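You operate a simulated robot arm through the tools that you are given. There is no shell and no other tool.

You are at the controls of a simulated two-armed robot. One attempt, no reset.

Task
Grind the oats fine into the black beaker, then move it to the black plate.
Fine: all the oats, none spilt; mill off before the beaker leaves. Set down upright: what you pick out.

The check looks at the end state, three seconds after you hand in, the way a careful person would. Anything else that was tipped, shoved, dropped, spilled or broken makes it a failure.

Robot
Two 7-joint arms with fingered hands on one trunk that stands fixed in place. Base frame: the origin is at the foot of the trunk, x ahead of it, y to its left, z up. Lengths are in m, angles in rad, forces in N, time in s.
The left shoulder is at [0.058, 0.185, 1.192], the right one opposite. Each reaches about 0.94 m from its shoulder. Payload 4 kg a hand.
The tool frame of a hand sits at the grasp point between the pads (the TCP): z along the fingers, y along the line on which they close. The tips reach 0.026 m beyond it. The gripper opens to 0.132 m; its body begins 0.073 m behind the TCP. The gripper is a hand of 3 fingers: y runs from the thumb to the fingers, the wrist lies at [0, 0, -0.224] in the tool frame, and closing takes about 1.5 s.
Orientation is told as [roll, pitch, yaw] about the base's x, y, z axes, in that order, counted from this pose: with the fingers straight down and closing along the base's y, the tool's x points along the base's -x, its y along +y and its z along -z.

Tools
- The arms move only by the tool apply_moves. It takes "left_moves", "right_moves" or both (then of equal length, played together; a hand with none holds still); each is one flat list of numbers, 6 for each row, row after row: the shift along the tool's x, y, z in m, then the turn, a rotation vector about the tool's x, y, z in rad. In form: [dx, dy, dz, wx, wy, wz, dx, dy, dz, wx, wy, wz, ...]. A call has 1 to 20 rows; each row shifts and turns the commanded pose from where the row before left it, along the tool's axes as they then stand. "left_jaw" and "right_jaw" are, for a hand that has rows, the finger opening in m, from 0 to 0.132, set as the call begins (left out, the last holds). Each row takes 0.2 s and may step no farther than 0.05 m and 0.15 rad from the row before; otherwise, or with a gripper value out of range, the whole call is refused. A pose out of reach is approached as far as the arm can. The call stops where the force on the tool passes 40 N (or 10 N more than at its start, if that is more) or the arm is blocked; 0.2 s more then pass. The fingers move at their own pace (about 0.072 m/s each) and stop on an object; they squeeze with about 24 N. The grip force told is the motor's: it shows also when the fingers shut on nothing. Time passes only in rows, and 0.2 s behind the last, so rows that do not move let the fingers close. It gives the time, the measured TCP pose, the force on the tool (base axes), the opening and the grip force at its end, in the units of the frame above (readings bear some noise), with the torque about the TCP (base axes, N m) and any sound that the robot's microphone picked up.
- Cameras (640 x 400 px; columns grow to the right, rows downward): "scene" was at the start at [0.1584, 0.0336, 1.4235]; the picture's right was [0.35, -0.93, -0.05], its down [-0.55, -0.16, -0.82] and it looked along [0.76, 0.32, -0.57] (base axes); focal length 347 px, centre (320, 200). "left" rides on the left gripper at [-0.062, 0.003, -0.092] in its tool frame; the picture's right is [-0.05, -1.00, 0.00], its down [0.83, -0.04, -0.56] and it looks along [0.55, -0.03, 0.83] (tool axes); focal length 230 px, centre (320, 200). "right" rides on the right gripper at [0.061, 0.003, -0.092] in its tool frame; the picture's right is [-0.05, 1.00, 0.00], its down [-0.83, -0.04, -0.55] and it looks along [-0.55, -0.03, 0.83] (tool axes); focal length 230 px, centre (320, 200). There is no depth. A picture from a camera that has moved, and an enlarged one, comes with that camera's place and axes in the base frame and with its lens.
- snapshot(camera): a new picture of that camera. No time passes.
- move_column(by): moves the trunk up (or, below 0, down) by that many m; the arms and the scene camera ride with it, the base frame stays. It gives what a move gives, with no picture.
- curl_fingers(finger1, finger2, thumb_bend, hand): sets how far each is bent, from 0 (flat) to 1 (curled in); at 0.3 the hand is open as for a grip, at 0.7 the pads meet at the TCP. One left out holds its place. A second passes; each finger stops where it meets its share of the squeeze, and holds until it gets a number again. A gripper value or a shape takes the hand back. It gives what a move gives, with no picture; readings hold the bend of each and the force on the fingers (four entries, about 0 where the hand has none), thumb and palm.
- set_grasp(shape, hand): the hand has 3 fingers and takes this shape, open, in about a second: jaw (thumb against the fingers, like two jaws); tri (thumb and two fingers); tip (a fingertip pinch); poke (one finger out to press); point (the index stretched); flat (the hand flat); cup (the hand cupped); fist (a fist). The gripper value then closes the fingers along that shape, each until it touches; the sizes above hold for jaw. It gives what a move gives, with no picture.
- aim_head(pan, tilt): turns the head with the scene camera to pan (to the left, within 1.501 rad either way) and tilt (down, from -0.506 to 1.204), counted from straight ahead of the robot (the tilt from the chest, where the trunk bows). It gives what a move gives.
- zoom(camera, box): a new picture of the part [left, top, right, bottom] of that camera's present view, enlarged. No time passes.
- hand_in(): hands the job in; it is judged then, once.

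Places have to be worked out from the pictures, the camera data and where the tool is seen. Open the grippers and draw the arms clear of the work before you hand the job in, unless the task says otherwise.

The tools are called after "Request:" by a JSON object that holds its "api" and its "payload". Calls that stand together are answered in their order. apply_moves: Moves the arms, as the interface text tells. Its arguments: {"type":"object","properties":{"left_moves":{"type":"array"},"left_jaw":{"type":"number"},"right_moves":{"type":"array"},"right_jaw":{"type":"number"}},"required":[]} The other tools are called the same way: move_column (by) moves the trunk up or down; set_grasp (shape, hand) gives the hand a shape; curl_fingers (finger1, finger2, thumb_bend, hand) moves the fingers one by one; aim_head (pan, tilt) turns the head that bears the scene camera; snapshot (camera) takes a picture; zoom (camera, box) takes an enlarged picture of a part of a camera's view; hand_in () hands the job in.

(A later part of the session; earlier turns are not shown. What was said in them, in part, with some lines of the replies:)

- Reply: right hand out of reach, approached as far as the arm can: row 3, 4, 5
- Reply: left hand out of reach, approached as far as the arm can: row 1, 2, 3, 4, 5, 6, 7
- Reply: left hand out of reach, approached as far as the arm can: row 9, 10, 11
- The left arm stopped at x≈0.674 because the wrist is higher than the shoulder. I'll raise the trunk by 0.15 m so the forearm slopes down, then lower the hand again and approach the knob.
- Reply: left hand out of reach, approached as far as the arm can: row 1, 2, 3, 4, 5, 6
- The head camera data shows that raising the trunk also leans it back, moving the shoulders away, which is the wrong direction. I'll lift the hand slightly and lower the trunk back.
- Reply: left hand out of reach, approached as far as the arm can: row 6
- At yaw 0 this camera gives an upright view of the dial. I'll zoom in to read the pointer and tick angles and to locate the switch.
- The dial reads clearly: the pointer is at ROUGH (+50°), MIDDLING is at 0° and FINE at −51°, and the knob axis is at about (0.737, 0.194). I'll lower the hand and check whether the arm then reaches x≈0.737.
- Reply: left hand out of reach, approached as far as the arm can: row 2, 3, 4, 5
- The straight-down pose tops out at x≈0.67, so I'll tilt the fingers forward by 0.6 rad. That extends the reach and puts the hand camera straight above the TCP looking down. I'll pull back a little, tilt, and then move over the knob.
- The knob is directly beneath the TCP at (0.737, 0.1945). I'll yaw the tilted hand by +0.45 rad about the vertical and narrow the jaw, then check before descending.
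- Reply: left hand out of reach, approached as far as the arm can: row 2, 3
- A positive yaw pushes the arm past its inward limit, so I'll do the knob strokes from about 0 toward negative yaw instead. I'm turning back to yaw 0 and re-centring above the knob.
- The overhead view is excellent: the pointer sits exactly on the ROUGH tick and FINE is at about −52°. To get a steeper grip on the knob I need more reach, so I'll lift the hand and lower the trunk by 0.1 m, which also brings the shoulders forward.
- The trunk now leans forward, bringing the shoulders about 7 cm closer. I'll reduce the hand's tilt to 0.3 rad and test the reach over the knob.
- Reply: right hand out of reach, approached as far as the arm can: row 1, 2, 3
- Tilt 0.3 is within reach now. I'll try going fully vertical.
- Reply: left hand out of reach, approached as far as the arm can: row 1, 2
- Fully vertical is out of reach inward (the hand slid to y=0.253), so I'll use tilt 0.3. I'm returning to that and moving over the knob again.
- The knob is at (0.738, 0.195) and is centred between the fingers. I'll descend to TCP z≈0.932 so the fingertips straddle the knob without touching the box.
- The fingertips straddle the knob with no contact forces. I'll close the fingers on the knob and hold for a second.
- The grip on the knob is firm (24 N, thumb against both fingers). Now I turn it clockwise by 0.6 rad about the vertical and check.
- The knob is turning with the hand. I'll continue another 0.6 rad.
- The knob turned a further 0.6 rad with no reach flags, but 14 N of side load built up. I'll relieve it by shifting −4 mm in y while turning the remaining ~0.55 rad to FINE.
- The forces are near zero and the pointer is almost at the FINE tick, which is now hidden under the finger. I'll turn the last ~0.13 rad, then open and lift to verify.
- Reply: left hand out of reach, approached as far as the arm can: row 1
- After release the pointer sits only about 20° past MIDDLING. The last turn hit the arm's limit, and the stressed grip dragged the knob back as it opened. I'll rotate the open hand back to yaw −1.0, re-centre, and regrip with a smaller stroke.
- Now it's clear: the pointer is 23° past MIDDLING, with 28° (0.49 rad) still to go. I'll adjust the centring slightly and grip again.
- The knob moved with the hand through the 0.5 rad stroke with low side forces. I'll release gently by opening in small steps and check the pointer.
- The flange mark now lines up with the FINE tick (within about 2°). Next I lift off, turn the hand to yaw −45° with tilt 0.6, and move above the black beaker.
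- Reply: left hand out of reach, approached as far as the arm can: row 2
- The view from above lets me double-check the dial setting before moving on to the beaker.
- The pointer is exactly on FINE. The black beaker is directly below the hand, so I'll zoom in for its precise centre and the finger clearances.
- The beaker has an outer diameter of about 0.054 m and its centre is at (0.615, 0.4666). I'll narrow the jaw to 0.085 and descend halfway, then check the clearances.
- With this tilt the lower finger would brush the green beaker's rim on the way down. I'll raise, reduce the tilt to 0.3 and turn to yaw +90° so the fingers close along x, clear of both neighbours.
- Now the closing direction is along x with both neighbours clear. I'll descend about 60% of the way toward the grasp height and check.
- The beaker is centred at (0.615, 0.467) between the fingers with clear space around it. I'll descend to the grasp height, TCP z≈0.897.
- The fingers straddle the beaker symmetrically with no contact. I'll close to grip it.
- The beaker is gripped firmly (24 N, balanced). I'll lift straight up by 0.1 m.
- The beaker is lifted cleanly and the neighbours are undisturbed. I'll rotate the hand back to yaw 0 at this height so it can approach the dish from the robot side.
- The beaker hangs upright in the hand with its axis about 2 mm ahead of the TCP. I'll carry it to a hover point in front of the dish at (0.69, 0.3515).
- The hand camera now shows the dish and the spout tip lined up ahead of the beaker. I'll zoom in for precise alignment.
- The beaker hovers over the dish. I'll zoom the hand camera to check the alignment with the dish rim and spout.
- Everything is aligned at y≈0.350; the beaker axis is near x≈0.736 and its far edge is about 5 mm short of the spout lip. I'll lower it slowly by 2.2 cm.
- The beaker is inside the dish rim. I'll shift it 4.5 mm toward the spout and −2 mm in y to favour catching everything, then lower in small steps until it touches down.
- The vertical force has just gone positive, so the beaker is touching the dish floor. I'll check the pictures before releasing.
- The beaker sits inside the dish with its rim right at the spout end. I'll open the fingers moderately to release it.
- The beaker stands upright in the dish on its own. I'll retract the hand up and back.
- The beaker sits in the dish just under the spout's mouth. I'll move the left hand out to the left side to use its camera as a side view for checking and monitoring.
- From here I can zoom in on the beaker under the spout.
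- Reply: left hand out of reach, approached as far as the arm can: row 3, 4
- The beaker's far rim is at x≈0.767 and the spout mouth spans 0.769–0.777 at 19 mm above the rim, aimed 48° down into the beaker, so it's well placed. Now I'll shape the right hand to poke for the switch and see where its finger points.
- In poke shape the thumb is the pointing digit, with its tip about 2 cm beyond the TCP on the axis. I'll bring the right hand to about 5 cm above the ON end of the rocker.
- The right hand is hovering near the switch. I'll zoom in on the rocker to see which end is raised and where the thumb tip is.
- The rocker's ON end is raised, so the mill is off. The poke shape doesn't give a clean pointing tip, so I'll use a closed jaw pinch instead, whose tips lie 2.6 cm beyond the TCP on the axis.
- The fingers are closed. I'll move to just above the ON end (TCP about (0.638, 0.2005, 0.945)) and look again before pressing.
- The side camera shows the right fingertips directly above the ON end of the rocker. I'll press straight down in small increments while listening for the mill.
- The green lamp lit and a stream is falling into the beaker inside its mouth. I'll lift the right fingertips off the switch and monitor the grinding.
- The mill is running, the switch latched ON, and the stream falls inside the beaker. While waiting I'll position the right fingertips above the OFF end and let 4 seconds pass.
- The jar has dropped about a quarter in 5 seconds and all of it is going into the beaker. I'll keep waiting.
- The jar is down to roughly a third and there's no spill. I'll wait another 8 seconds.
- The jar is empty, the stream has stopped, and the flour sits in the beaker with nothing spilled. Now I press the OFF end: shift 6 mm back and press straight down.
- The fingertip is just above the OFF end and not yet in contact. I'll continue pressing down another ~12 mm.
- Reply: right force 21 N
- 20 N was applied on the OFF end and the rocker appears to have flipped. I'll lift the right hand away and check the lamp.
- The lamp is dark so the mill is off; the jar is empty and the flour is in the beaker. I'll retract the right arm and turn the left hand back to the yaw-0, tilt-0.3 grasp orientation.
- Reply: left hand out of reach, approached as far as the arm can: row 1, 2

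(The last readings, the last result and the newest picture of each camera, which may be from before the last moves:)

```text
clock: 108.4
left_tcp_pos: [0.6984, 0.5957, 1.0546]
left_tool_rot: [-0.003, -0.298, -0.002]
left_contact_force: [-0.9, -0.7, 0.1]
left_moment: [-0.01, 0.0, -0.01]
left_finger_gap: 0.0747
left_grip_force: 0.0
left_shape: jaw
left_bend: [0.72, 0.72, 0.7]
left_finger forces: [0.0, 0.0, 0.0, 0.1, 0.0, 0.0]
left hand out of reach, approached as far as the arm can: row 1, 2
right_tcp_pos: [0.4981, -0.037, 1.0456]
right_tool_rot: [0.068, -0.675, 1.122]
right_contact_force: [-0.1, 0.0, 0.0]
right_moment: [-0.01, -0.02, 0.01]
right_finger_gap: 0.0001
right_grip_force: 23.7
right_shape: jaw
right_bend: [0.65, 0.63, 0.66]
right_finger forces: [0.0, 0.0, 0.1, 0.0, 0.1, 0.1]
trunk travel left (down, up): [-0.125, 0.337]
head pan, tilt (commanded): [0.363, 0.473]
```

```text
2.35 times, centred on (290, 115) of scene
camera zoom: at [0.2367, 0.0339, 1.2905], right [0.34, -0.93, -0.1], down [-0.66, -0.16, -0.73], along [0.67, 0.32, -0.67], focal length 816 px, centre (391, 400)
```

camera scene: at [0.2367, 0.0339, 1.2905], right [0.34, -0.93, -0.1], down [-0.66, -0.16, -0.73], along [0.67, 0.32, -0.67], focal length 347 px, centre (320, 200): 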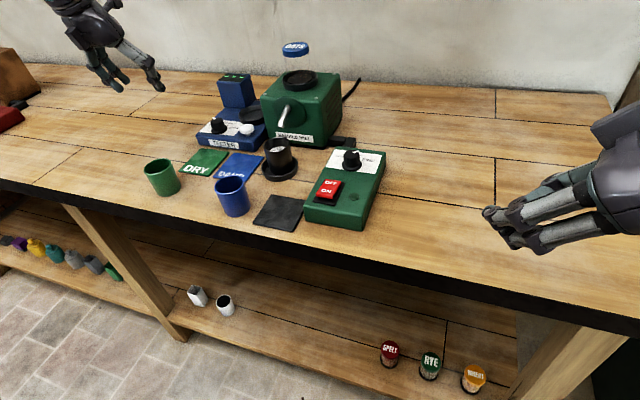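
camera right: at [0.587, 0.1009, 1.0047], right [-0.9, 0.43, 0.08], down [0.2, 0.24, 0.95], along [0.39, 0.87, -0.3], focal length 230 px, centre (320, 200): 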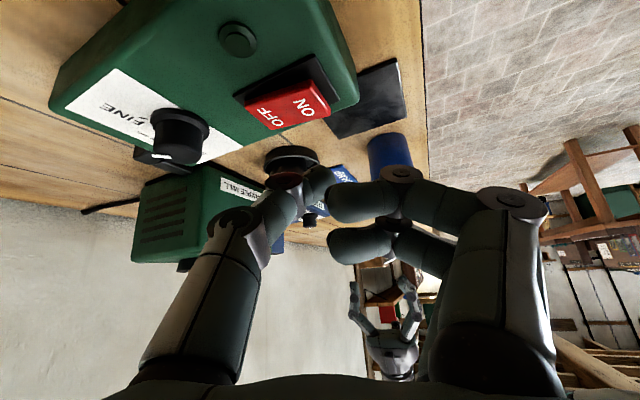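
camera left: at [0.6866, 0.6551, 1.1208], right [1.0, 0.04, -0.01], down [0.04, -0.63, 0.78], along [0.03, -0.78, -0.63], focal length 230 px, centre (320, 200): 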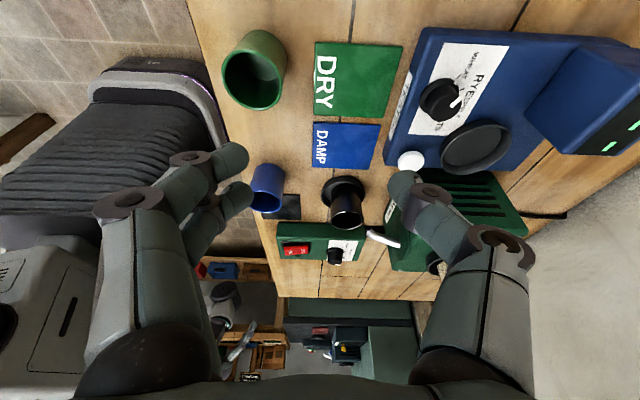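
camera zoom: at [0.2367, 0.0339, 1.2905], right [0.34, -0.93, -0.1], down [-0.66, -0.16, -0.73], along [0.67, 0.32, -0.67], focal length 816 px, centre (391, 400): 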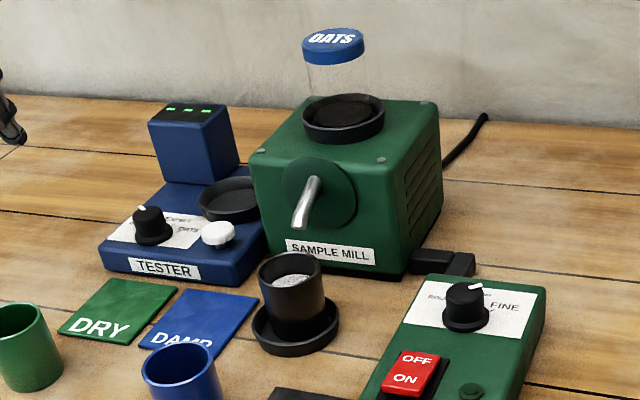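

Everything looks clean: the jar is empty, there's no spill, and the mill is off. I'll bring the left hand to the hover point in front of the beaker and measure again.

Request:
{"api": "apply_moves", "payload": {"left_moves": [0.0112, -0.0413, 0.00615, 0, 0, 0, 0.0112, -0.0413, 0.00615, 0, 0, 0, 0.0112, -0.0413, 0.00615, 0, 0, 0, 0.0112, -0.0413, 0.00615, 0, 0, 0, 0.0112, -0.0413, 0.00615, 0, 0, 0, 0.0112, -0.0413, 0.00615, 0, 0, 0, 0, 0, 0, 0, 0, 0]}}

Request:
{"api": "snapshot", "payload": {"camera": "left"}}

Request:
{"api": "zoom", "payload": {"camera": "left", "box": [250, 0, 410, 120]}}

```text
clock: 110.0
left_tcp_pos: [0.6471, 0.3467, 1.0003]
left_tool_rot: [-0.002, -0.298, 0.001]
left_contact_force: [0.3, 1.1, -0.3]
left_moment: [-0.03, -0.04, 0.0]
left_finger_gap: 0.0748
left_grip_force: 0.1
left_shape: jaw
left_bend: [0.72, 0.72, 0.7]
left_finger forces: [0.1, 0.0, 0.0, 0.1, 0.0, 0.1]
right_tcp_pos: [0.4978, -0.0358, 1.0462]
right_tool_rot: [0.067, -0.673, 1.123]
right_contact_force: [-0.8, -0.4, 0.0]
right_moment: [0.03, 0.0, -0.01]
right_finger_gap: 0.0001
right_grip_force: 24.2
right_shape: jaw
right_bend: [0.65, 0.63, 0.66]
right_finger forces: [0.1, 0.1, 0.0, 0.1, 0.0, 0.0]
trunk travel left (down, up): [-0.125, 0.337]
head pan, tilt (commanded): [0.363, 0.473]
```

```text
taken
camera left: at [0.6799, 0.3498, 1.1067], right [0.05, -1.0, 0.02], down [-0.96, -0.04, 0.29], along [-0.28, -0.03, -0.96], focal length 230 px, centre (320, 200)
```

left: 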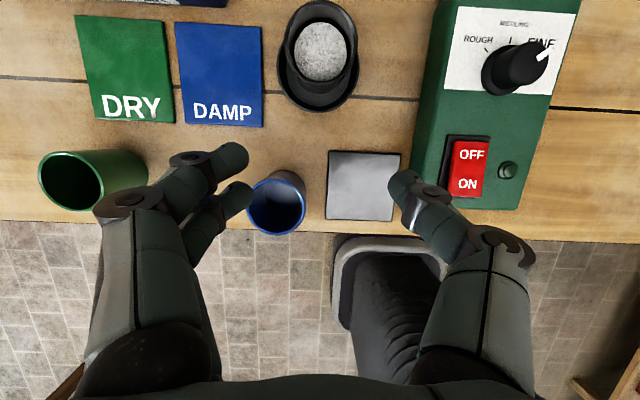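

```text
3.33 times, centred on (330, 60) of left
camera zoom: at [0.6799, 0.3498, 1.1067], right [0.05, -1.0, 0.02], down [-0.96, -0.04, 0.29], along [-0.28, -0.03, -0.96], focal length 767 px, centre (287, 667)
```

zoom: 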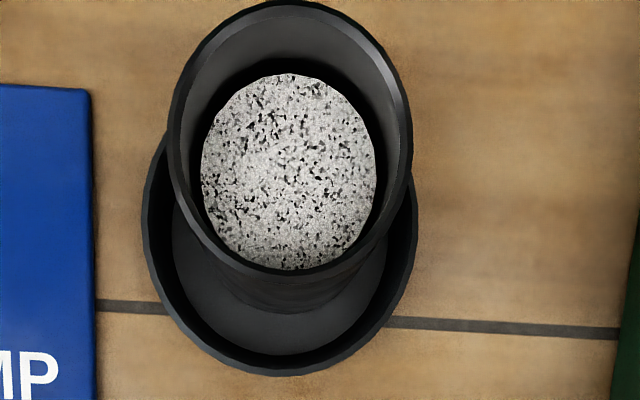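

The flour level is visible in the beaker and nothing is in the dish. I'll approach along the reverse of my retreat path, stopping partway to check the clearances.

Request:
{"api": "apply_moves", "payload": {"left_moves": [-0.028, 0.001, 0.004, 0, 0, 0, -0.02, 0, 0.024, 0, 0, 0, -0.0086, 0, 0.038, 0, 0, 0]}}

Request:
{"api": "snapshot", "payload": {"camera": "left"}}

Request:
{"api": "zoom", "payload": {"camera": "scene", "box": [230, 70, 370, 200]}}

```text
clock: 110.8
left_tcp_pos: [0.7207, 0.3484, 0.9522]
left_tool_rot: [-0.001, -0.295, 0.0]
left_contact_force: [0.0, 1.1, -0.7]
left_moment: [0.0, 0.02, 0.02]
left_finger_gap: 0.0748
left_grip_force: 0.1
left_shape: jaw
left_bend: [0.72, 0.72, 0.7]
left_finger forces: [0.1, 0.1, 0.1, 0.0, 0.1, 0.0]
right_tcp_pos: [0.4989, -0.0375, 1.0449]
right_tool_rot: [0.07, -0.674, 1.123]
right_contact_force: [-0.2, 0.2, 0.4]
right_moment: [-0.01, 0.02, 0.02]
right_finger_gap: 0.0
right_grip_force: 24.3
right_shape: jaw
right_bend: [0.65, 0.63, 0.66]
right_finger forces: [0.1, 0.1, 0.0, 0.0, 0.1, 0.1]
trunk travel left (down, up): [-0.125, 0.337]
head pan, tilt (commanded): [0.363, 0.473]
```

```text
taken
camera left: at [0.7533, 0.3512, 1.0587], right [0.05, -1.0, 0.02], down [-0.96, -0.04, 0.29], along [-0.29, -0.03, -0.96], focal length 230 px, centre (320, 200)
```

left: 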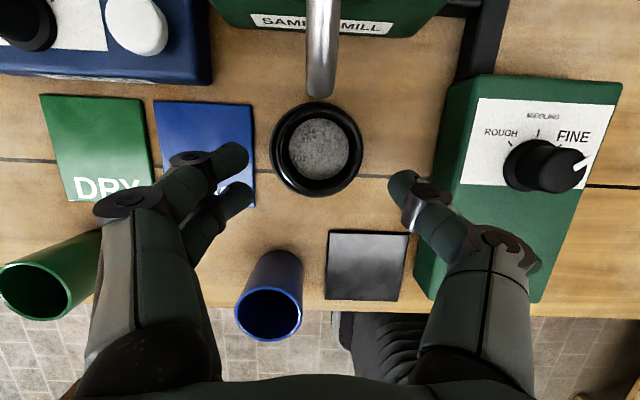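

```text
3.08 times, centred on (300, 135) of scene
camera zoom: at [0.2381, 0.0337, 1.2901], right [0.34, -0.93, -0.1], down [-0.66, -0.16, -0.73], along [0.67, 0.32, -0.68], focal length 1067 px, centre (382, 400)
```

zoom: 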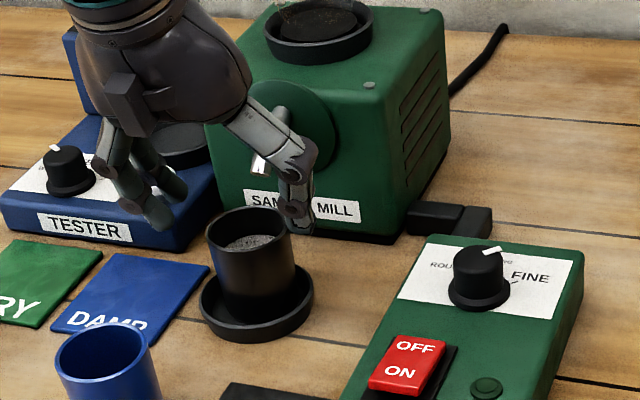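

The beaker is centred between the fingers with the spout clear. I'll complete the descent to the grasp height.

Request:
{"api": "apply_moves", "payload": {"left_moves": [-0.003, 0, 0.036, 0, 0, 0, 0, 0, 0.0175, 0, 0, 0]}}

Request:
{"api": "zoom", "payload": {"camera": "left", "box": [200, 60, 440, 280]}}

Request:
{"api": "zoom", "payload": {"camera": "scene", "box": [230, 70, 370, 200]}}

```text
clock: 111.4
left_tcp_pos: [0.7365, 0.3472, 0.9026]
left_tool_rot: [-0.003, -0.3, 0.001]
left_contact_force: [0.9, -0.7, -1.0]
left_moment: [0.0, 0.0, 0.04]
left_finger_gap: 0.0749
left_grip_force: 0.1
left_shape: jaw
left_bend: [0.72, 0.72, 0.7]
left_finger forces: [0.1, 0.1, 0.1, 0.1, 0.0, 0.0]
right_tcp_pos: [0.4974, -0.0385, 1.0467]
right_tool_rot: [0.069, -0.675, 1.122]
right_contact_force: [0.5, -0.2, 0.5]
right_moment: [-0.05, 0.0, -0.01]
right_finger_gap: 0.0
right_grip_force: 24.3
right_shape: jaw
right_bend: [0.65, 0.63, 0.66]
right_finger forces: [0.0, 0.0, 0.0, 0.0, 0.0, 0.0]
trunk travel left (down, up): [-0.125, 0.337]
head pan, tilt (commanded): [0.363, 0.473]
```

```text
1.82 times, centred on (320, 170) of left
camera zoom: at [0.7685, 0.351, 1.0086], right [0.05, -1.0, 0.02], down [-0.96, -0.04, 0.29], along [-0.28, -0.03, -0.96], focal length 418 px, centre (320, 254)
```

zoom: 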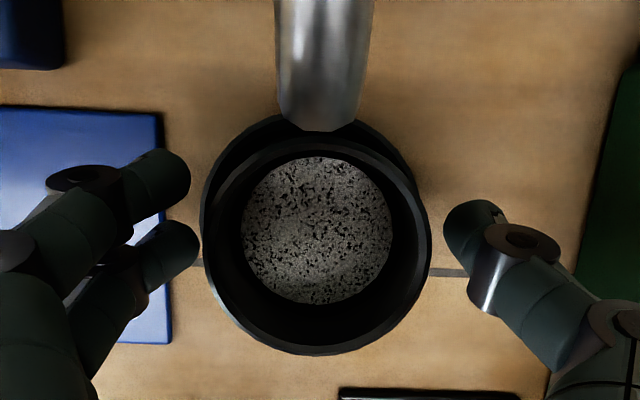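

```text
3.08 times, centred on (300, 135) of scene
camera zoom: at [0.2366, 0.0334, 1.2905], right [0.34, -0.93, -0.1], down [-0.66, -0.16, -0.73], along [0.67, 0.32, -0.67], focal length 1067 px, centre (382, 400)
```

zoom: 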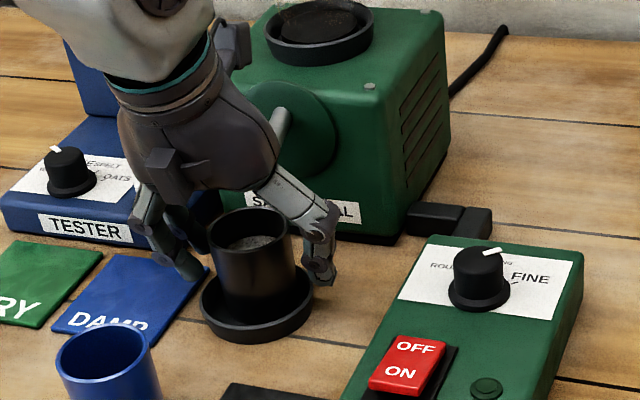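

The hand is about 3 mm short of the earlier grasp position. I'll nudge it to match and close the fingers on the beaker.

Request:
{"api": "apply_moves", "payload": {"left_moves": [-0.0023, 0.001, 0.0025, 0, 0, 0, 0, 0, 0, 0, 0, 0]}}

Request:
{"api": "apply_moves", "payload": {"left_moves": [0, 0, 0, 0, 0, 0, 0, 0, 0, 0, 0, 0, 0, 0, 0, 0, 0, 0, 0, 0, 0, 0, 0, 0, 0, 0, 0, 0, 0, 0], "left_jaw": 0.04}}

Request:
{"api": "zoom", "payload": {"camera": "left", "box": [200, 60, 440, 280]}}

Request:
{"api": "zoom", "payload": {"camera": "scene", "box": [230, 70, 370, 200]}}

```text
clock: 112.0
left_tcp_pos: [0.7391, 0.3494, 0.9018]
left_tool_rot: [-0.002, -0.299, -0.001]
left_contact_force: [0.5, 0.1, 0.0]
left_moment: [-0.01, -0.01, 0.01]
left_finger_gap: 0.0748
left_grip_force: 0.1
left_shape: jaw
left_bend: [0.72, 0.72, 0.7]
left_finger forces: [0.1, 0.1, 0.0, 0.0, 0.1, 0.1]
right_tcp_pos: [0.4981, -0.0371, 1.0452]
right_tool_rot: [0.066, -0.676, 1.123]
right_contact_force: [-0.2, 0.3, -0.9]
right_moment: [0.01, 0.02, -0.03]
right_finger_gap: 0.0003
right_grip_force: 23.7
right_shape: jaw
right_bend: [0.65, 0.63, 0.66]
right_finger forces: [0.1, 0.0, 0.0, 0.0, 0.0, 0.0]
trunk travel left (down, up): [-0.125, 0.337]
head pan, tilt (commanded): [0.363, 0.473]
```

```text
clock: 113.2
left_tcp_pos: [0.7396, 0.3481, 0.9007]
left_tool_rot: [-0.001, -0.297, 0.001]
left_contact_force: [0.4, 0.7, -1.6]
left_moment: [-0.01, 0.03, 0.0]
left_finger_gap: 0.0405
left_grip_force: 24.3
left_shape: jaw
left_bend: [0.73, 0.74, 0.7]
left_finger forces: [11.2, 10.7, 0.0, 0.0, 19.8, 0.0]
right_tcp_pos: [0.4985, -0.0374, 1.0454]
right_tool_rot: [0.07, -0.674, 1.122]
right_contact_force: [-0.4, 0.3, -0.6]
right_moment: [0.0, 0.01, -0.02]
right_finger_gap: 0.0
right_grip_force: 24.3
right_shape: jaw
right_bend: [0.65, 0.63, 0.66]
right_finger forces: [0.1, 0.0, 0.0, 0.1, 0.0, 0.0]
trunk travel left (down, up): [-0.125, 0.337]
head pan, tilt (commanded): [0.363, 0.473]
```

```text
1.82 times, centred on (320, 170) of left
camera zoom: at [0.7718, 0.3522, 1.0068], right [0.05, -1.0, 0.02], down [-0.96, -0.04, 0.29], along [-0.29, -0.03, -0.96], focal length 418 px, centre (320, 254)
```

zoom: 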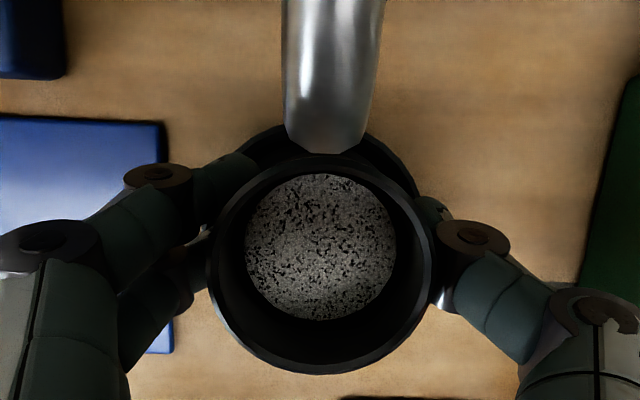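

```text
3.08 times, centred on (300, 135) of scene
camera zoom: at [0.2367, 0.0335, 1.2905], right [0.34, -0.93, -0.1], down [-0.66, -0.16, -0.73], along [0.67, 0.32, -0.67], focal length 1067 px, centre (382, 400)
```

zoom: 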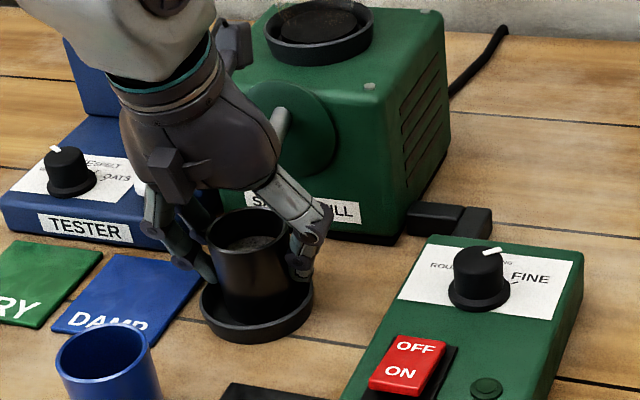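

The grip is firm (24 N). I'll raise 4 mm, slide back 8 mm to clear the spout lip, then lift out of the dish.

Request:
{"api": "apply_moves", "payload": {"left_moves": [-0.0012, 0, -0.0038, 0, 0, 0, 0.0038, 0, -0.0012, 0, 0, 0, 0.0038, 0, -0.0012, 0, 0, 0, -0.0004, 0, -0.0082, 0, 0, 0, 0.0017, 0, -0.0214, 0, 0, 0, 0, 0, 0, 0, 0, 0]}}

Request:
{"api": "zoom", "payload": {"camera": "left", "box": [200, 60, 440, 280]}}

Request:
{"api": "zoom", "payload": {"camera": "scene", "box": [230, 70, 370, 200]}}

```text
clock: 114.6
left_tcp_pos: [0.7222, 0.3503, 0.9332]
left_tool_rot: [-0.002, -0.298, -0.001]
left_contact_force: [-0.9, -0.6, -1.5]
left_moment: [0.01, 0.0, 0.0]
left_finger_gap: 0.0402
left_grip_force: 23.7
left_shape: jaw
left_bend: [0.73, 0.74, 0.7]
left_finger forces: [11.1, 10.7, 0.0, 0.0, 19.7, 0.0]
right_tcp_pos: [0.4978, -0.0373, 1.0457]
right_tool_rot: [0.068, -0.674, 1.123]
right_contact_force: [-0.4, 0.1, 0.2]
right_moment: [0.0, 0.0, -0.01]
right_finger_gap: 0.0001
right_grip_force: 24.2
right_shape: jaw
right_bend: [0.65, 0.63, 0.66]
right_finger forces: [0.1, 0.1, 0.0, 0.0, 0.0, 0.0]
trunk travel left (down, up): [-0.125, 0.337]
head pan, tilt (commanded): [0.363, 0.473]
```

```text
1.82 times, centred on (320, 170) of left
camera zoom: at [0.7556, 0.353, 1.0395], right [0.05, -1.0, 0.02], down [-0.96, -0.04, 0.29], along [-0.29, -0.03, -0.96], focal length 418 px, centre (320, 254)
```

zoom: 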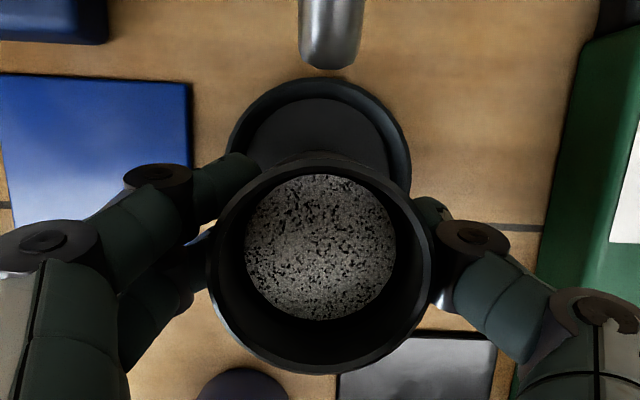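

```text
3.08 times, centred on (300, 135) of scene
camera zoom: at [0.2375, 0.0337, 1.2902], right [0.34, -0.93, -0.1], down [-0.66, -0.16, -0.73], along [0.67, 0.32, -0.67], focal length 1067 px, centre (382, 400)
```

zoom: 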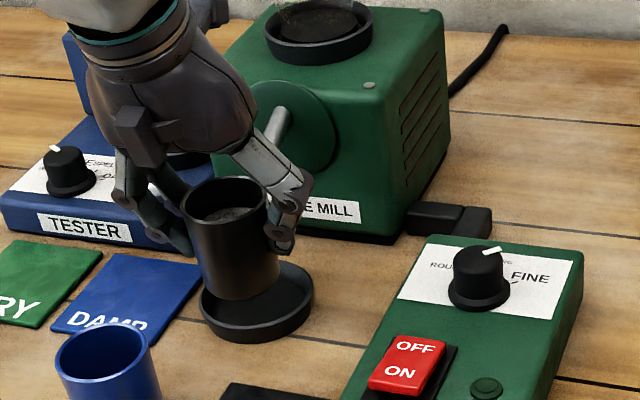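

The beaker is out with its contents, the dish is clean, and the spout is clear. I'll lift higher, carry it over the black plate and rotate the hand to yaw −45° so the fingers clear the blue beaker and the control box.

Request:
{"api": "apply_moves", "payload": {"left_moves": [0.0019, 0, -0.0278, 0, 0, 0, 0.0019, 0, -0.0278, 0, 0, 0, 0.0191, -0.0135, -0.0059, 0, 0, 0, 0.0191, -0.0135, -0.0059, 0, 0, 0, 0.0191, -0.0135, -0.0059, 0, 0, 0, 0.0191, -0.0135, -0.0059, 0, 0, 0, 0, 0, 0, 0, 0, 0]}}

Request:
{"api": "apply_moves", "payload": {"left_moves": [0, 0, 0, 0.0385, 0, 0.1252, 0, 0, 0, 0.0385, 0, 0.1252, 0, 0, 0, 0.0385, 0, 0.1252, 0, 0, 0, 0.0385, 0, 0.1252, 0, 0, 0, 0.0385, 0, 0.1252, 0, 0, 0, 0.0385, 0, 0.1252, 0, 0, 0, 0, 0, 0]}}

Request:
{"api": "snapshot", "payload": {"camera": "left"}}

Request:
{"api": "zoom", "payload": {"camera": "scene", "box": [180, 70, 400, 250]}}

```text
clock: 116.2
left_tcp_pos: [0.621, 0.2956, 0.985]
left_tool_rot: [-0.002, -0.298, 0.001]
left_contact_force: [0.3, -0.3, -0.9]
left_moment: [-0.04, -0.01, 0.03]
left_finger_gap: 0.0402
left_grip_force: 24.8
left_shape: jaw
left_bend: [0.73, 0.74, 0.7]
left_finger forces: [11.2, 10.7, 0.0, 0.0, 19.7, 0.0]
right_tcp_pos: [0.4991, -0.0373, 1.0454]
right_tool_rot: [0.068, -0.676, 1.122]
right_contact_force: [0.1, -0.1, -0.7]
right_moment: [0.0, 0.01, 0.0]
right_finger_gap: 0.0001
right_grip_force: 23.9
right_shape: jaw
right_bend: [0.65, 0.63, 0.66]
right_finger forces: [0.0, 0.1, 0.1, 0.0, 0.0, 0.1]
trunk travel left (down, up): [-0.125, 0.337]
head pan, tilt (commanded): [0.363, 0.473]
```

```text
clock: 117.8
left_tcp_pos: [0.6222, 0.2951, 0.9863]
left_tool_rot: [-0.003, -0.299, -0.787]
left_contact_force: [-0.5, 0.6, -1.6]
left_moment: [-0.01, 0.0, 0.01]
left_finger_gap: 0.04
left_grip_force: 23.9
left_shape: jaw
left_bend: [0.73, 0.74, 0.7]
left_finger forces: [11.1, 10.7, 0.1, 0.1, 19.8, 0.0]
right_tcp_pos: [0.4981, -0.0364, 1.0456]
right_tool_rot: [0.067, -0.676, 1.123]
right_contact_force: [-0.8, -0.7, 0.3]
right_moment: [-0.01, 0.01, -0.02]
right_finger_gap: 0.0001
right_grip_force: 24.2
right_shape: jaw
right_bend: [0.65, 0.63, 0.66]
right_finger forces: [0.0, 0.0, 0.0, 0.0, 0.1, 0.0]
trunk travel left (down, up): [-0.125, 0.337]
head pan, tilt (commanded): [0.363, 0.473]
```

```text
taken
camera left: at [0.6478, 0.2749, 1.0925], right [-0.67, -0.74, 0.02], down [-0.71, 0.65, 0.29], along [-0.22, 0.18, -0.96], focal length 230 px, centre (320, 200)
```

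left: 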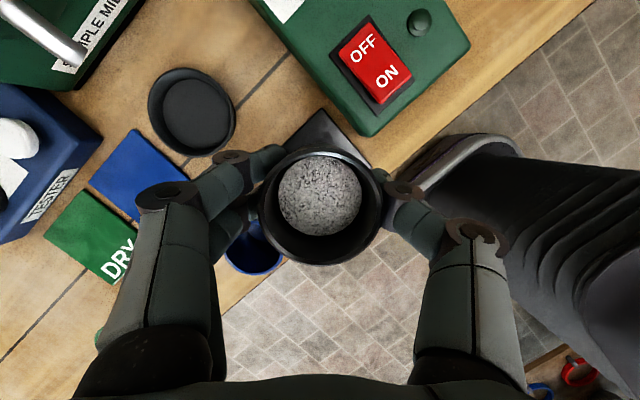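

```text
2.22 times, centred on (290, 160) of scene
camera zoom: at [0.2366, 0.0334, 1.2906], right [0.34, -0.93, -0.1], down [-0.66, -0.16, -0.73], along [0.67, 0.32, -0.67], focal length 770 px, centre (387, 289)
```

zoom: 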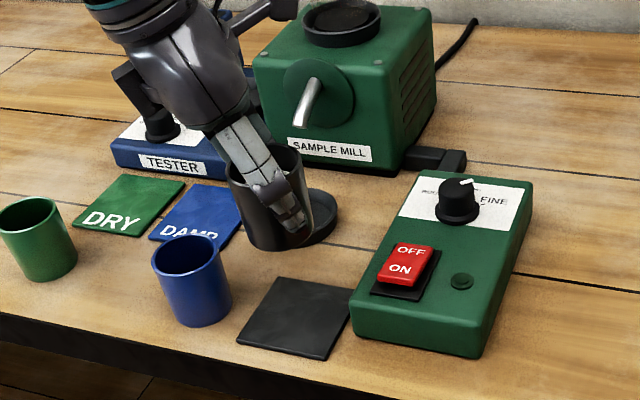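

The beaker is above the plate. I'll zoom the hand camera to align it with the plate's visible corner.

Request:
{"api": "zoom", "payload": {"camera": "left", "box": [200, 80, 440, 280]}}

Request:
{"api": "zoom", "payload": {"camera": "scene", "box": [220, 110, 340, 240]}}

```text
2.00 times, centred on (320, 180) of left
camera zoom: at [0.6478, 0.2749, 1.0925], right [-0.67, -0.74, 0.02], down [-0.71, 0.65, 0.29], along [-0.22, 0.18, -0.96], focal length 460 px, centre (320, 240)
```

zoom: 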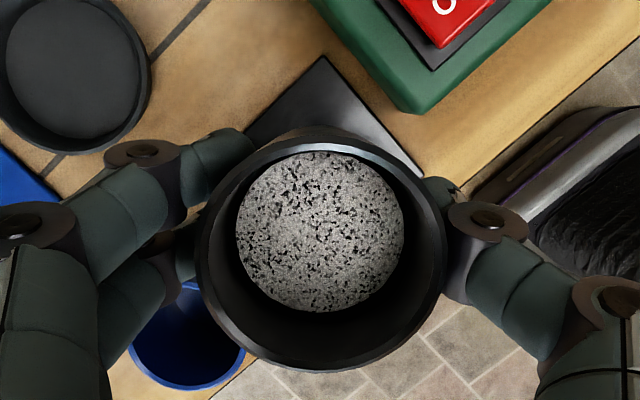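

```text
3.08 times, centred on (280, 175) of scene
camera zoom: at [0.2366, 0.0334, 1.2906], right [0.34, -0.93, -0.1], down [-0.66, -0.16, -0.73], along [0.67, 0.32, -0.67], focal length 1067 px, centre (443, 277)
```

zoom: 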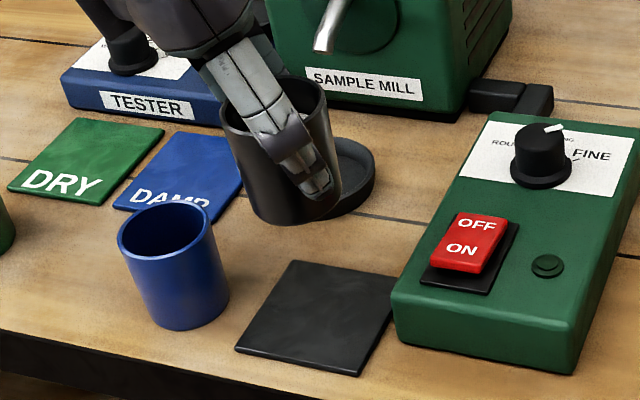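

The beaker axis is at (0.6228, 0.2954) and the plate centre at about (0.622, 0.296), so they are aligned. I'll lower vertically to about 1 cm above the plate.

Request:
{"api": "apply_moves", "payload": {"left_moves": [0.0059, 0, 0.0191, 0, 0, 0, 0.0074, 0, 0.0239, 0, 0, 0, 0.0059, 0, 0.0191, 0, 0, 0, 0.0029, 0, 0.0096, 0, 0, 0, 0, 0, 0, 0, 0, 0]}}

Request:
{"api": "snapshot", "payload": {"camera": "left"}}

Request:
{"api": "zoom", "payload": {"camera": "scene", "box": [200, 110, 340, 240]}}

```text
clock: 119.0
left_tcp_pos: [0.622, 0.2957, 0.9112]
left_tool_rot: [-0.003, -0.3, -0.785]
left_contact_force: [-0.1, 0.1, -1.0]
left_moment: [0.0, -0.02, -0.03]
left_finger_gap: 0.0404
left_grip_force: 24.2
left_shape: jaw
left_bend: [0.73, 0.74, 0.7]
left_finger forces: [11.1, 10.7, 0.0, 0.0, 19.8, 0.0]
right_tcp_pos: [0.4983, -0.0379, 1.0457]
right_tool_rot: [0.069, -0.675, 1.122]
right_contact_force: [0.0, 0.5, -0.5]
right_moment: [0.0, 0.0, 0.01]
right_finger_gap: 0.0001
right_grip_force: 24.2
right_shape: jaw
right_bend: [0.65, 0.63, 0.66]
right_finger forces: [0.0, 0.0, 0.0, 0.1, 0.0, 0.0]
trunk travel left (down, up): [-0.125, 0.337]
head pan, tilt (commanded): [0.363, 0.473]
```

```text
taken
camera left: at [0.6483, 0.2758, 1.018], right [-0.67, -0.74, 0.02], down [-0.71, 0.65, 0.29], along [-0.22, 0.18, -0.96], focal length 230 px, centre (320, 200)
```

left: 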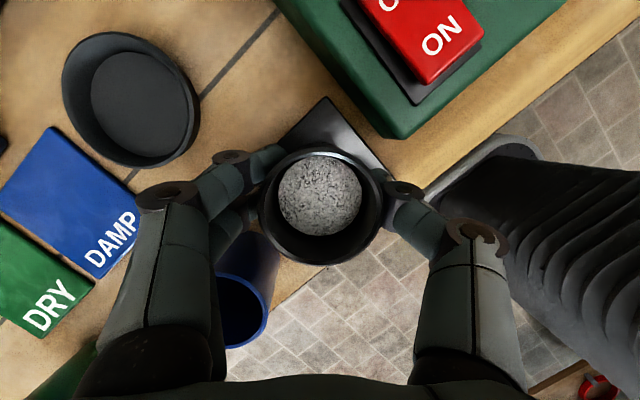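

```text
3.08 times, centred on (270, 175) of scene
camera zoom: at [0.2366, 0.0335, 1.2905], right [0.34, -0.93, -0.1], down [-0.66, -0.16, -0.73], along [0.67, 0.32, -0.67], focal length 1067 px, centre (474, 277)
```

zoom: 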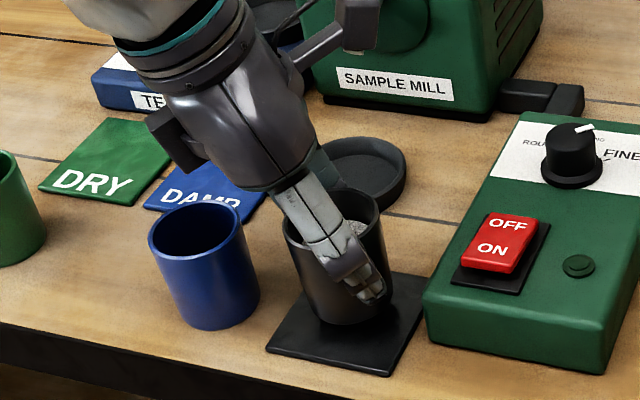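

The beaker is centred over the plate, about 1 cm above it. I'll lower in small steps until it touches.

Request:
{"api": "apply_moves", "payload": {"left_moves": [0.0012, 0, 0.0038, 0, 0, 0, 0.001, 0, 0.0033, 0, 0, 0, 0, 0, 0, 0, 0, 0]}}

Request:
{"api": "apply_moves", "payload": {"left_moves": [0.0006, 0, 0.0019, 0, 0, 0, 0, 0, 0, 0, 0, 0]}}

```text
clock: 119.8
left_tcp_pos: [0.6231, 0.2952, 0.9038]
left_tool_rot: [-0.002, -0.299, -0.787]
left_contact_force: [0.2, -0.5, -1.1]
left_moment: [-0.01, 0.0, -0.03]
left_finger_gap: 0.0399
left_grip_force: 23.9
left_shape: jaw
left_bend: [0.73, 0.74, 0.7]
left_finger forces: [11.1, 10.7, 0.1, 0.1, 19.7, 0.0]
right_tcp_pos: [0.4988, -0.0383, 1.0468]
right_tool_rot: [0.068, -0.676, 1.123]
right_contact_force: [0.1, 0.0, 0.1]
right_moment: [-0.04, -0.01, -0.05]
right_finger_gap: 0.0002
right_grip_force: 23.7
right_shape: jaw
right_bend: [0.65, 0.63, 0.66]
right_finger forces: [0.0, 0.0, 0.0, 0.0, 0.0, 0.1]
trunk travel left (down, up): [-0.125, 0.337]
head pan, tilt (commanded): [0.363, 0.473]
```

```text
clock: 120.4
left_tcp_pos: [0.6219, 0.296, 0.9016]
left_tool_rot: [-0.001, -0.301, -0.784]
left_contact_force: [0.2, 0.5, -1.1]
left_moment: [0.0, 0.0, 0.02]
left_finger_gap: 0.0399
left_grip_force: 24.0
left_shape: jaw
left_bend: [0.73, 0.74, 0.7]
left_finger forces: [11.0, 10.7, 0.1, 0.1, 19.7, 0.0]
right_tcp_pos: [0.499, -0.037, 1.0449]
right_tool_rot: [0.069, -0.676, 1.122]
right_contact_force: [1.1, 0.4, 0.5]
right_moment: [0.02, -0.01, -0.03]
right_finger_gap: 0.0001
right_grip_force: 24.3
right_shape: jaw
right_bend: [0.65, 0.63, 0.66]
right_finger forces: [0.0, 0.0, 0.1, 0.0, 0.0, 0.0]
trunk travel left (down, up): [-0.125, 0.337]
head pan, tilt (commanded): [0.363, 0.473]
```

Not touching yet (Fz is still −1.1). I'll lower another 1.5 mm at a time.

Request:
{"api": "apply_moves", "payload": {"left_moves": [0.00045, 0, 0.00145, 0, 0, 0, 0, 0, 0, 0, 0, 0]}}

Request:
{"api": "apply_moves", "payload": {"left_moves": [0.00045, 0, 0.00145, 0, 0, 0, 0, 0, 0, 0, 0, 0]}}

```text
clock: 121.0
left_tcp_pos: [0.6227, 0.2959, 0.9018]
left_tool_rot: [0.001, -0.299, -0.784]
left_contact_force: [0.0, -0.2, 1.5]
left_moment: [0.01, 0.01, 0.01]
left_finger_gap: 0.0403
left_grip_force: 24.4
left_shape: jaw
left_bend: [0.73, 0.74, 0.7]
left_finger forces: [11.3, 11.0, 0.0, 0.0, 20.3, 0.1]
right_tcp_pos: [0.4984, -0.0367, 1.0462]
right_tool_rot: [0.07, -0.675, 1.123]
right_contact_force: [-1.4, 0.4, -0.6]
right_moment: [0.03, -0.03, -0.01]
right_finger_gap: 0.0001
right_grip_force: 23.2
right_shape: jaw
right_bend: [0.65, 0.63, 0.66]
right_finger forces: [0.1, 0.1, 0.1, 0.0, 0.1, 0.0]
trunk travel left (down, up): [-0.125, 0.337]
head pan, tilt (commanded): [0.363, 0.473]
```

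```text
clock: 121.6
left_tcp_pos: [0.6232, 0.295, 0.9005]
left_tool_rot: [0.0, -0.303, -0.785]
left_contact_force: [0.9, 1.2, 7.1]
left_moment: [0.08, -0.01, 0.0]
left_finger_gap: 0.0403
left_grip_force: 24.0
left_shape: jaw
left_bend: [0.73, 0.74, 0.7]
left_finger forces: [11.9, 12.2, 0.0, 0.1, 20.8, 0.1]
right_tcp_pos: [0.4987, -0.0386, 1.0464]
right_tool_rot: [0.067, -0.678, 1.122]
right_contact_force: [0.4, 0.2, -0.1]
right_moment: [0.01, 0.01, 0.0]
right_finger_gap: 0.0
right_grip_force: 24.2
right_shape: jaw
right_bend: [0.65, 0.63, 0.66]
right_finger forces: [0.0, 0.0, 0.0, 0.1, 0.0, 0.1]
trunk travel left (down, up): [-0.125, 0.337]
head pan, tilt (commanded): [0.363, 0.473]
```

Contact is clear at 7 N. I'll ease up 1 mm and open the fingers modestly.

Request:
{"api": "apply_moves", "payload": {"left_moves": [-0.0003, 0, -0.00095, 0, 0, 0, 0, 0, 0, 0, 0, 0]}}

Request:
{"api": "apply_moves", "payload": {"left_moves": [0, 0, 0, 0, 0, 0, 0, 0, 0, 0, 0, 0, 0, 0, 0, 0, 0, 0], "left_jaw": 0.064}}

Request:
{"api": "snapshot", "payload": {"camera": "left"}}

Request:
{"api": "zoom", "payload": {"camera": "scene", "box": [200, 110, 340, 240]}}

```text
clock: 122.2
left_tcp_pos: [0.623, 0.2942, 0.8995]
left_tool_rot: [-0.001, -0.301, -0.785]
left_contact_force: [2.2, 1.7, 7.5]
left_moment: [0.08, -0.05, -0.03]
left_finger_gap: 0.0402
left_grip_force: 23.8
left_shape: jaw
left_bend: [0.73, 0.74, 0.7]
left_finger forces: [12.6, 12.8, 0.0, 0.1, 20.4, 0.1]
right_tcp_pos: [0.4974, -0.039, 1.046]
right_tool_rot: [0.068, -0.677, 1.122]
right_contact_force: [-0.1, 0.0, -0.2]
right_moment: [-0.02, 0.0, -0.03]
right_finger_gap: 0.0
right_grip_force: 24.2
right_shape: jaw
right_bend: [0.65, 0.63, 0.66]
right_finger forces: [0.0, 0.0, 0.0, 0.0, 0.0, 0.0]
trunk travel left (down, up): [-0.125, 0.337]
head pan, tilt (commanded): [0.363, 0.473]
```

```text
clock: 123.0
left_tcp_pos: [0.6227, 0.2945, 0.9009]
left_tool_rot: [-0.002, -0.299, -0.785]
left_contact_force: [-0.4, -0.4, 0.1]
left_moment: [0.01, 0.02, -0.01]
left_finger_gap: 0.0632
left_grip_force: 0.0
left_shape: jaw
left_bend: [0.73, 0.73, 0.7]
left_finger forces: [0.0, 0.1, 0.0, 0.0, 0.0, 0.0]
right_tcp_pos: [0.4979, -0.0366, 1.046]
right_tool_rot: [0.07, -0.677, 1.122]
right_contact_force: [-0.2, 0.3, 0.1]
right_moment: [-0.01, -0.02, 0.0]
right_finger_gap: 0.0
right_grip_force: 23.7
right_shape: jaw
right_bend: [0.65, 0.63, 0.66]
right_finger forces: [0.1, 0.0, 0.0, 0.0, 0.0, 0.0]
trunk travel left (down, up): [-0.125, 0.337]
head pan, tilt (commanded): [0.363, 0.473]
```

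```text
taken
camera left: at [0.6481, 0.2751, 1.0059], right [-0.67, -0.74, 0.02], down [-0.71, 0.65, 0.29], along [-0.22, 0.18, -0.96], focal length 230 px, centre (320, 200)
```

left: 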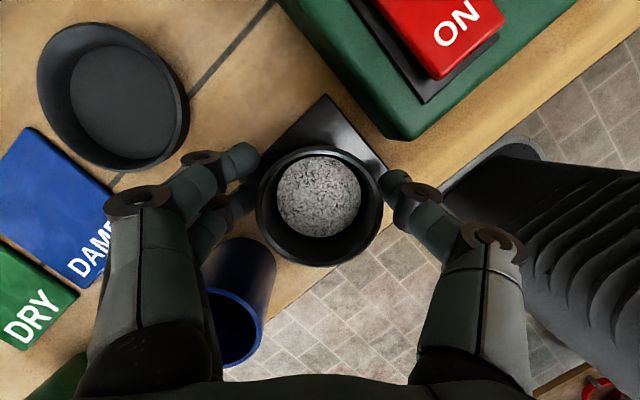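

```text
3.08 times, centred on (270, 175) of scene
camera zoom: at [0.2364, 0.0334, 1.2905], right [0.34, -0.93, -0.1], down [-0.66, -0.16, -0.73], along [0.67, 0.32, -0.67], focal length 1067 px, centre (474, 277)
```

zoom: 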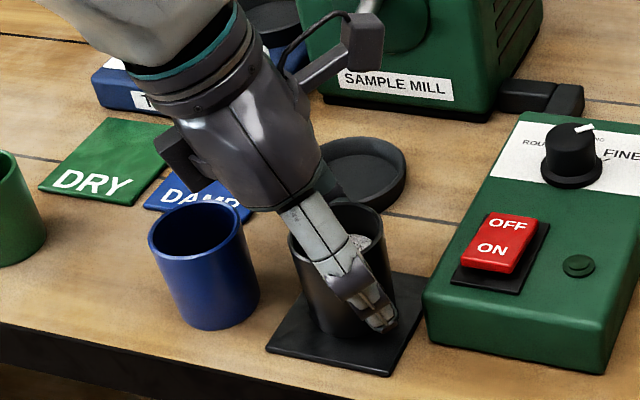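

The beaker is standing free on the black plate. I'll withdraw the hand straight up.

Request:
{"api": "apply_moves", "payload": {"left_moves": [-0.0044, 0, -0.0143, 0, 0, 0, -0.0089, 0, -0.0287, 0, 0, 0, -0.0118, 0, -0.0382, 0, 0, 0, -0.0118, 0, -0.0382, 0, 0, 0]}}

Request:
{"api": "snapshot", "payload": {"camera": "left"}}

Request:
{"api": "snapshot", "payload": {"camera": "scene"}}

```text
clock: 124.0
left_tcp_pos: [0.622, 0.2966, 1.026]
left_tool_rot: [0.0, -0.299, -0.786]
left_contact_force: [0.2, -0.6, -0.5]
left_moment: [-0.02, 0.01, -0.02]
left_finger_gap: 0.0636
left_grip_force: 0.0
left_shape: jaw
left_bend: [0.73, 0.73, 0.7]
left_finger forces: [0.0, 0.1, 0.0, 0.0, 0.1, 0.1]
right_tcp_pos: [0.4983, -0.0373, 1.0463]
right_tool_rot: [0.068, -0.676, 1.123]
right_contact_force: [0.5, 0.7, 0.0]
right_moment: [0.01, 0.0, 0.0]
right_finger_gap: 0.0
right_grip_force: 23.8
right_shape: jaw
right_bend: [0.65, 0.63, 0.66]
right_finger forces: [0.0, 0.0, 0.0, 0.0, 0.0, 0.0]
trunk travel left (down, up): [-0.125, 0.337]
head pan, tilt (commanded): [0.363, 0.473]
```

```text
taken
camera left: at [0.6472, 0.2762, 1.1327], right [-0.67, -0.74, 0.02], down [-0.71, 0.65, 0.29], along [-0.22, 0.18, -0.96], focal length 230 px, centre (320, 200)
```

left: 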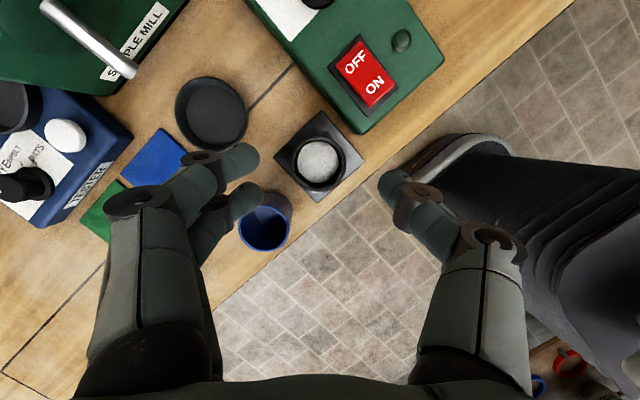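

```text
taken
camera scene: at [0.2358, 0.033, 1.2908], right [0.34, -0.93, -0.1], down [-0.66, -0.16, -0.73], along [0.67, 0.32, -0.67], focal length 347 px, centre (320, 200)
```

scene: 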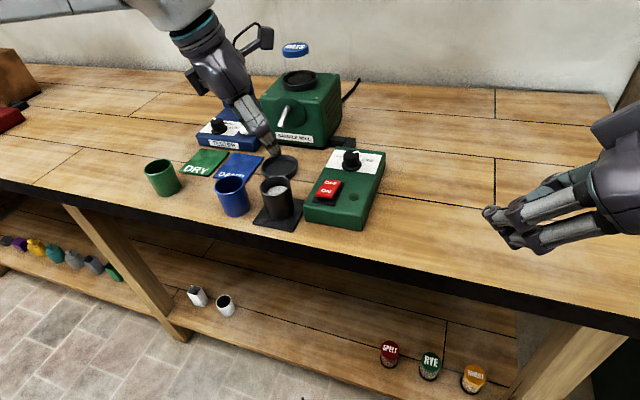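

The beaker stands on the black plate. I'll move the left arm up and away to the left, and open both grippers once they are clear.

Request:
{"api": "apply_moves", "payload": {"left_moves": [-0.0118, 0, -0.0382, 0, 0, 0, -0.0118, 0, -0.0382, 0, 0, 0, 0.038, 0.0059, -0.0169, 0, 0, 0, 0.038, 0.0059, -0.0169, 0, 0, 0, 0.038, 0.0059, -0.0169, 0, 0, 0, 0.038, 0.0059, -0.0169, 0, 0, 0, 0.038, 0.0059, -0.0169, 0, 0, 0, 0.038, 0.0059, -0.0169, 0, 0, 0]}}

Request:
{"api": "apply_moves", "payload": {"left_moves": [0, 0, 0, 0, 0, 0, 0, 0, 0, 0, 0, 0, 0, 0, 0, 0, 0, 0, 0, 0, 0, 0, 0, 0, 0, 0, 0, 0, 0, 0], "right_moves": [0, 0, 0, 0, 0, 0, 0, 0, 0, 0, 0, 0, 0, 0, 0, 0, 0, 0, 0, 0, 0, 0, 0, 0, 0, 0, 0, 0, 0, 0], "left_jaw": 0.132, "right_jaw": 0.132}}

Request:
{"api": "snapshot", "payload": {"camera": "scene"}}

Request:
{"api": "zoom", "payload": {"camera": "scene", "box": [130, 30, 400, 240]}}

```text
clock: 125.8
left_tcp_pos: [0.4739, 0.4973, 1.1331]
left_tool_rot: [-0.002, -0.3, -0.783]
left_contact_force: [-0.6, 0.1, -0.3]
left_moment: [-0.03, -0.05, -0.01]
left_finger_gap: 0.0637
left_grip_force: 0.1
left_shape: jaw
left_bend: [0.73, 0.73, 0.7]
left_finger forces: [0.0, 0.1, 0.0, 0.0, 0.1, 0.1]
right_tcp_pos: [0.4979, -0.0362, 1.0463]
right_tool_rot: [0.067, -0.674, 1.125]
right_contact_force: [0.6, -0.4, 0.3]
right_moment: [0.01, 0.05, -0.01]
right_finger_gap: 0.0003
right_grip_force: 24.3
right_shape: jaw
right_bend: [0.65, 0.63, 0.66]
right_finger forces: [0.0, 0.0, 0.0, 0.0, 0.0, 0.0]
trunk travel left (down, up): [-0.125, 0.337]
head pan, tilt (commanded): [0.363, 0.473]
```

```text
clock: 127.0
left_tcp_pos: [0.4727, 0.4958, 1.1322]
left_tool_rot: [-0.002, -0.301, -0.786]
left_contact_force: [0.7, 0.4, -0.6]
left_moment: [0.02, 0.02, -0.02]
left_finger_gap: 0.1318
left_grip_force: 0.0
left_shape: jaw
left_bend: [0.3, 0.3, 0.3]
left_finger forces: [0.0, 0.1, 0.0, 0.0, 0.1, 0.1]
right_tcp_pos: [0.4975, -0.0379, 1.046]
right_tool_rot: [0.068, -0.677, 1.122]
right_contact_force: [0.5, 0.7, -0.3]
right_moment: [-0.01, 0.0, -0.01]
right_finger_gap: 0.1319
right_grip_force: 0.0
right_shape: jaw
right_bend: [0.3, 0.3, 0.3]
right_finger forces: [0.0, 0.0, 0.0, 0.0, 0.1, 0.1]
trunk travel left (down, up): [-0.125, 0.337]
head pan, tilt (commanded): [0.363, 0.473]
```

```text
taken
camera scene: at [0.2366, 0.0335, 1.2905], right [0.34, -0.93, -0.1], down [-0.66, -0.16, -0.73], along [0.67, 0.32, -0.67], focal length 347 px, centre (320, 200)
```

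scene: 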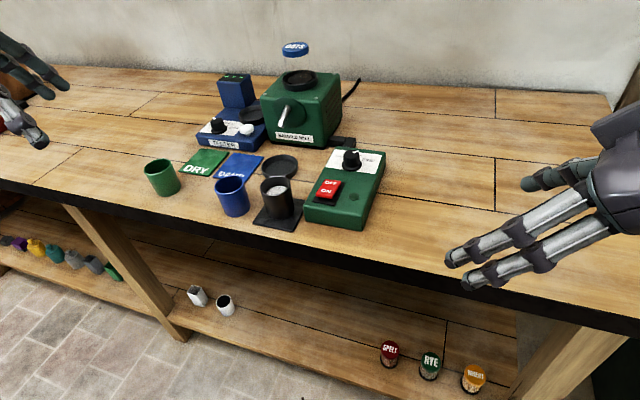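

```text
1.90 times, centred on (265, 135) of scene
camera zoom: at [0.2366, 0.0335, 1.2905], right [0.34, -0.93, -0.1], down [-0.66, -0.16, -0.73], along [0.67, 0.32, -0.67], focal length 660 px, centre (425, 324)
```

zoom: 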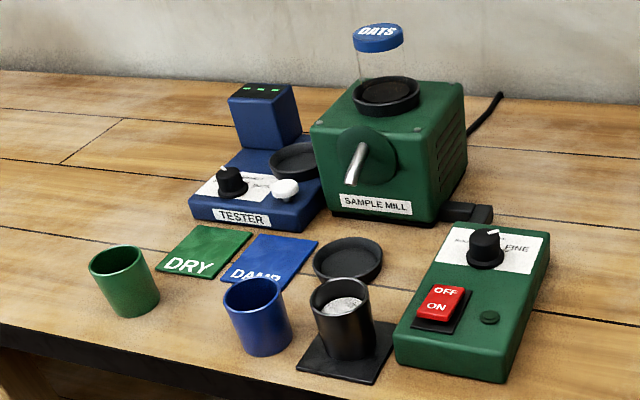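

All looks right. I'll take one close look at the beaker on its plate and at the table around the dish before handing in.

Request:
{"api": "zoom", "payload": {"camera": "scene", "box": [240, 150, 320, 235]}}

Request:
{"api": "apply_moves", "payload": {"right_moves": [0.014, 0.0023, -0.027, 0, 0, 0, 0.014, 0.0023, -0.027, 0, 0, 0]}}

Request:
{"api": "zoom", "payload": {"camera": "scene", "box": [250, 30, 360, 180]}}

```text
4.71 times, centred on (280, 192) of scene
camera zoom: at [0.2366, 0.0335, 1.2905], right [0.34, -0.93, -0.1], down [-0.66, -0.16, -0.73], along [0.67, 0.32, -0.67], focal length 1632 px, centre (508, 235)
```

zoom: 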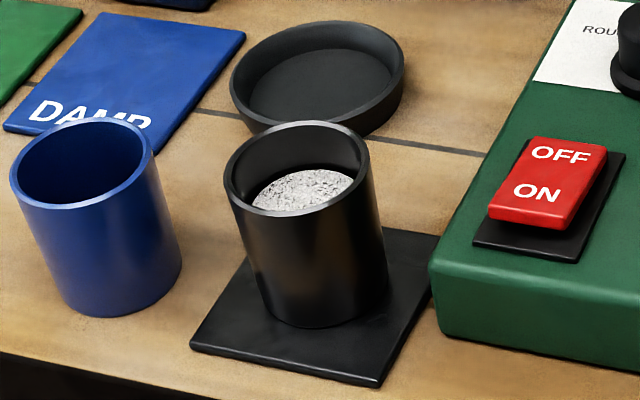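

```text
clock: 127.6
left_tcp_pos: [0.4722, 0.4959, 1.133]
left_tool_rot: [0.0, -0.3, -0.785]
left_contact_force: [-0.2, 0.3, 0.6]
left_moment: [-0.02, 0.02, 0.0]
left_finger_gap: 0.132
left_grip_force: 0.0
left_shape: jaw
left_bend: [0.3, 0.3, 0.3]
left_finger forces: [0.0, 0.0, 0.0, 0.0, 0.1, 0.0]
right_tcp_pos: [0.4733, -0.0873, 1.0707]
right_tool_rot: [0.067, -0.678, 1.125]
right_contact_force: [0.5, -0.4, 0.1]
right_moment: [0.0, 0.04, 0.03]
right_finger_gap: 0.1318
right_grip_force: 0.0
right_shape: jaw
right_bend: [0.3, 0.3, 0.3]
right_finger forces: [0.1, 0.0, 0.0, 0.1, 0.0, 0.1]
trunk travel left (down, up): [-0.125, 0.337]
head pan, tilt (commanded): [0.363, 0.473]
```

```text
2.67 times, centred on (305, 105) of scene
camera zoom: at [0.236, 0.0332, 1.2907], right [0.34, -0.93, -0.1], down [-0.66, -0.16, -0.73], along [0.67, 0.32, -0.67], focal length 925 px, centre (360, 453)
```

zoom: 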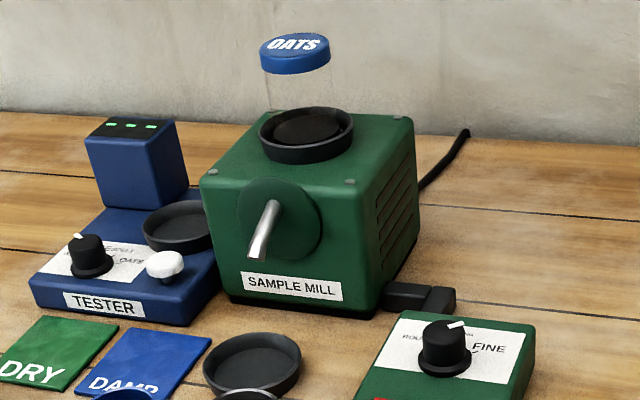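

The beaker stands upright and centred on the black plate with all the ground oats in it. The jar is empty, the mill is off with the dial on FINE, nothing is spilled or displaced, and both arms are clear with open hands. I'm handing in.

Request:
{"api": "hand_in", "payload": {}}

```text
The job is handed in.
```

I ground all the oats on FINE into the black beaker, and the beaker now stands upright on the black plate. I've handed the job in; no result has come back yet.

- **Grind:** I turned the dial from ROUGH to FINE. The mill ran until the oats jar was empty and the stream had stopped.
- **Mill off:** I switched the mill off and saw the lamp go dark before I picked up the beaker.
- **Spills:** The pictures show no flour in the dish or on the table.
- **Other items:** The other beakers and plates, the dish, the tester and the control box all look where they were. I only touched the dial and the switch.
- **Arms:** Both hands are open and clear of the work.
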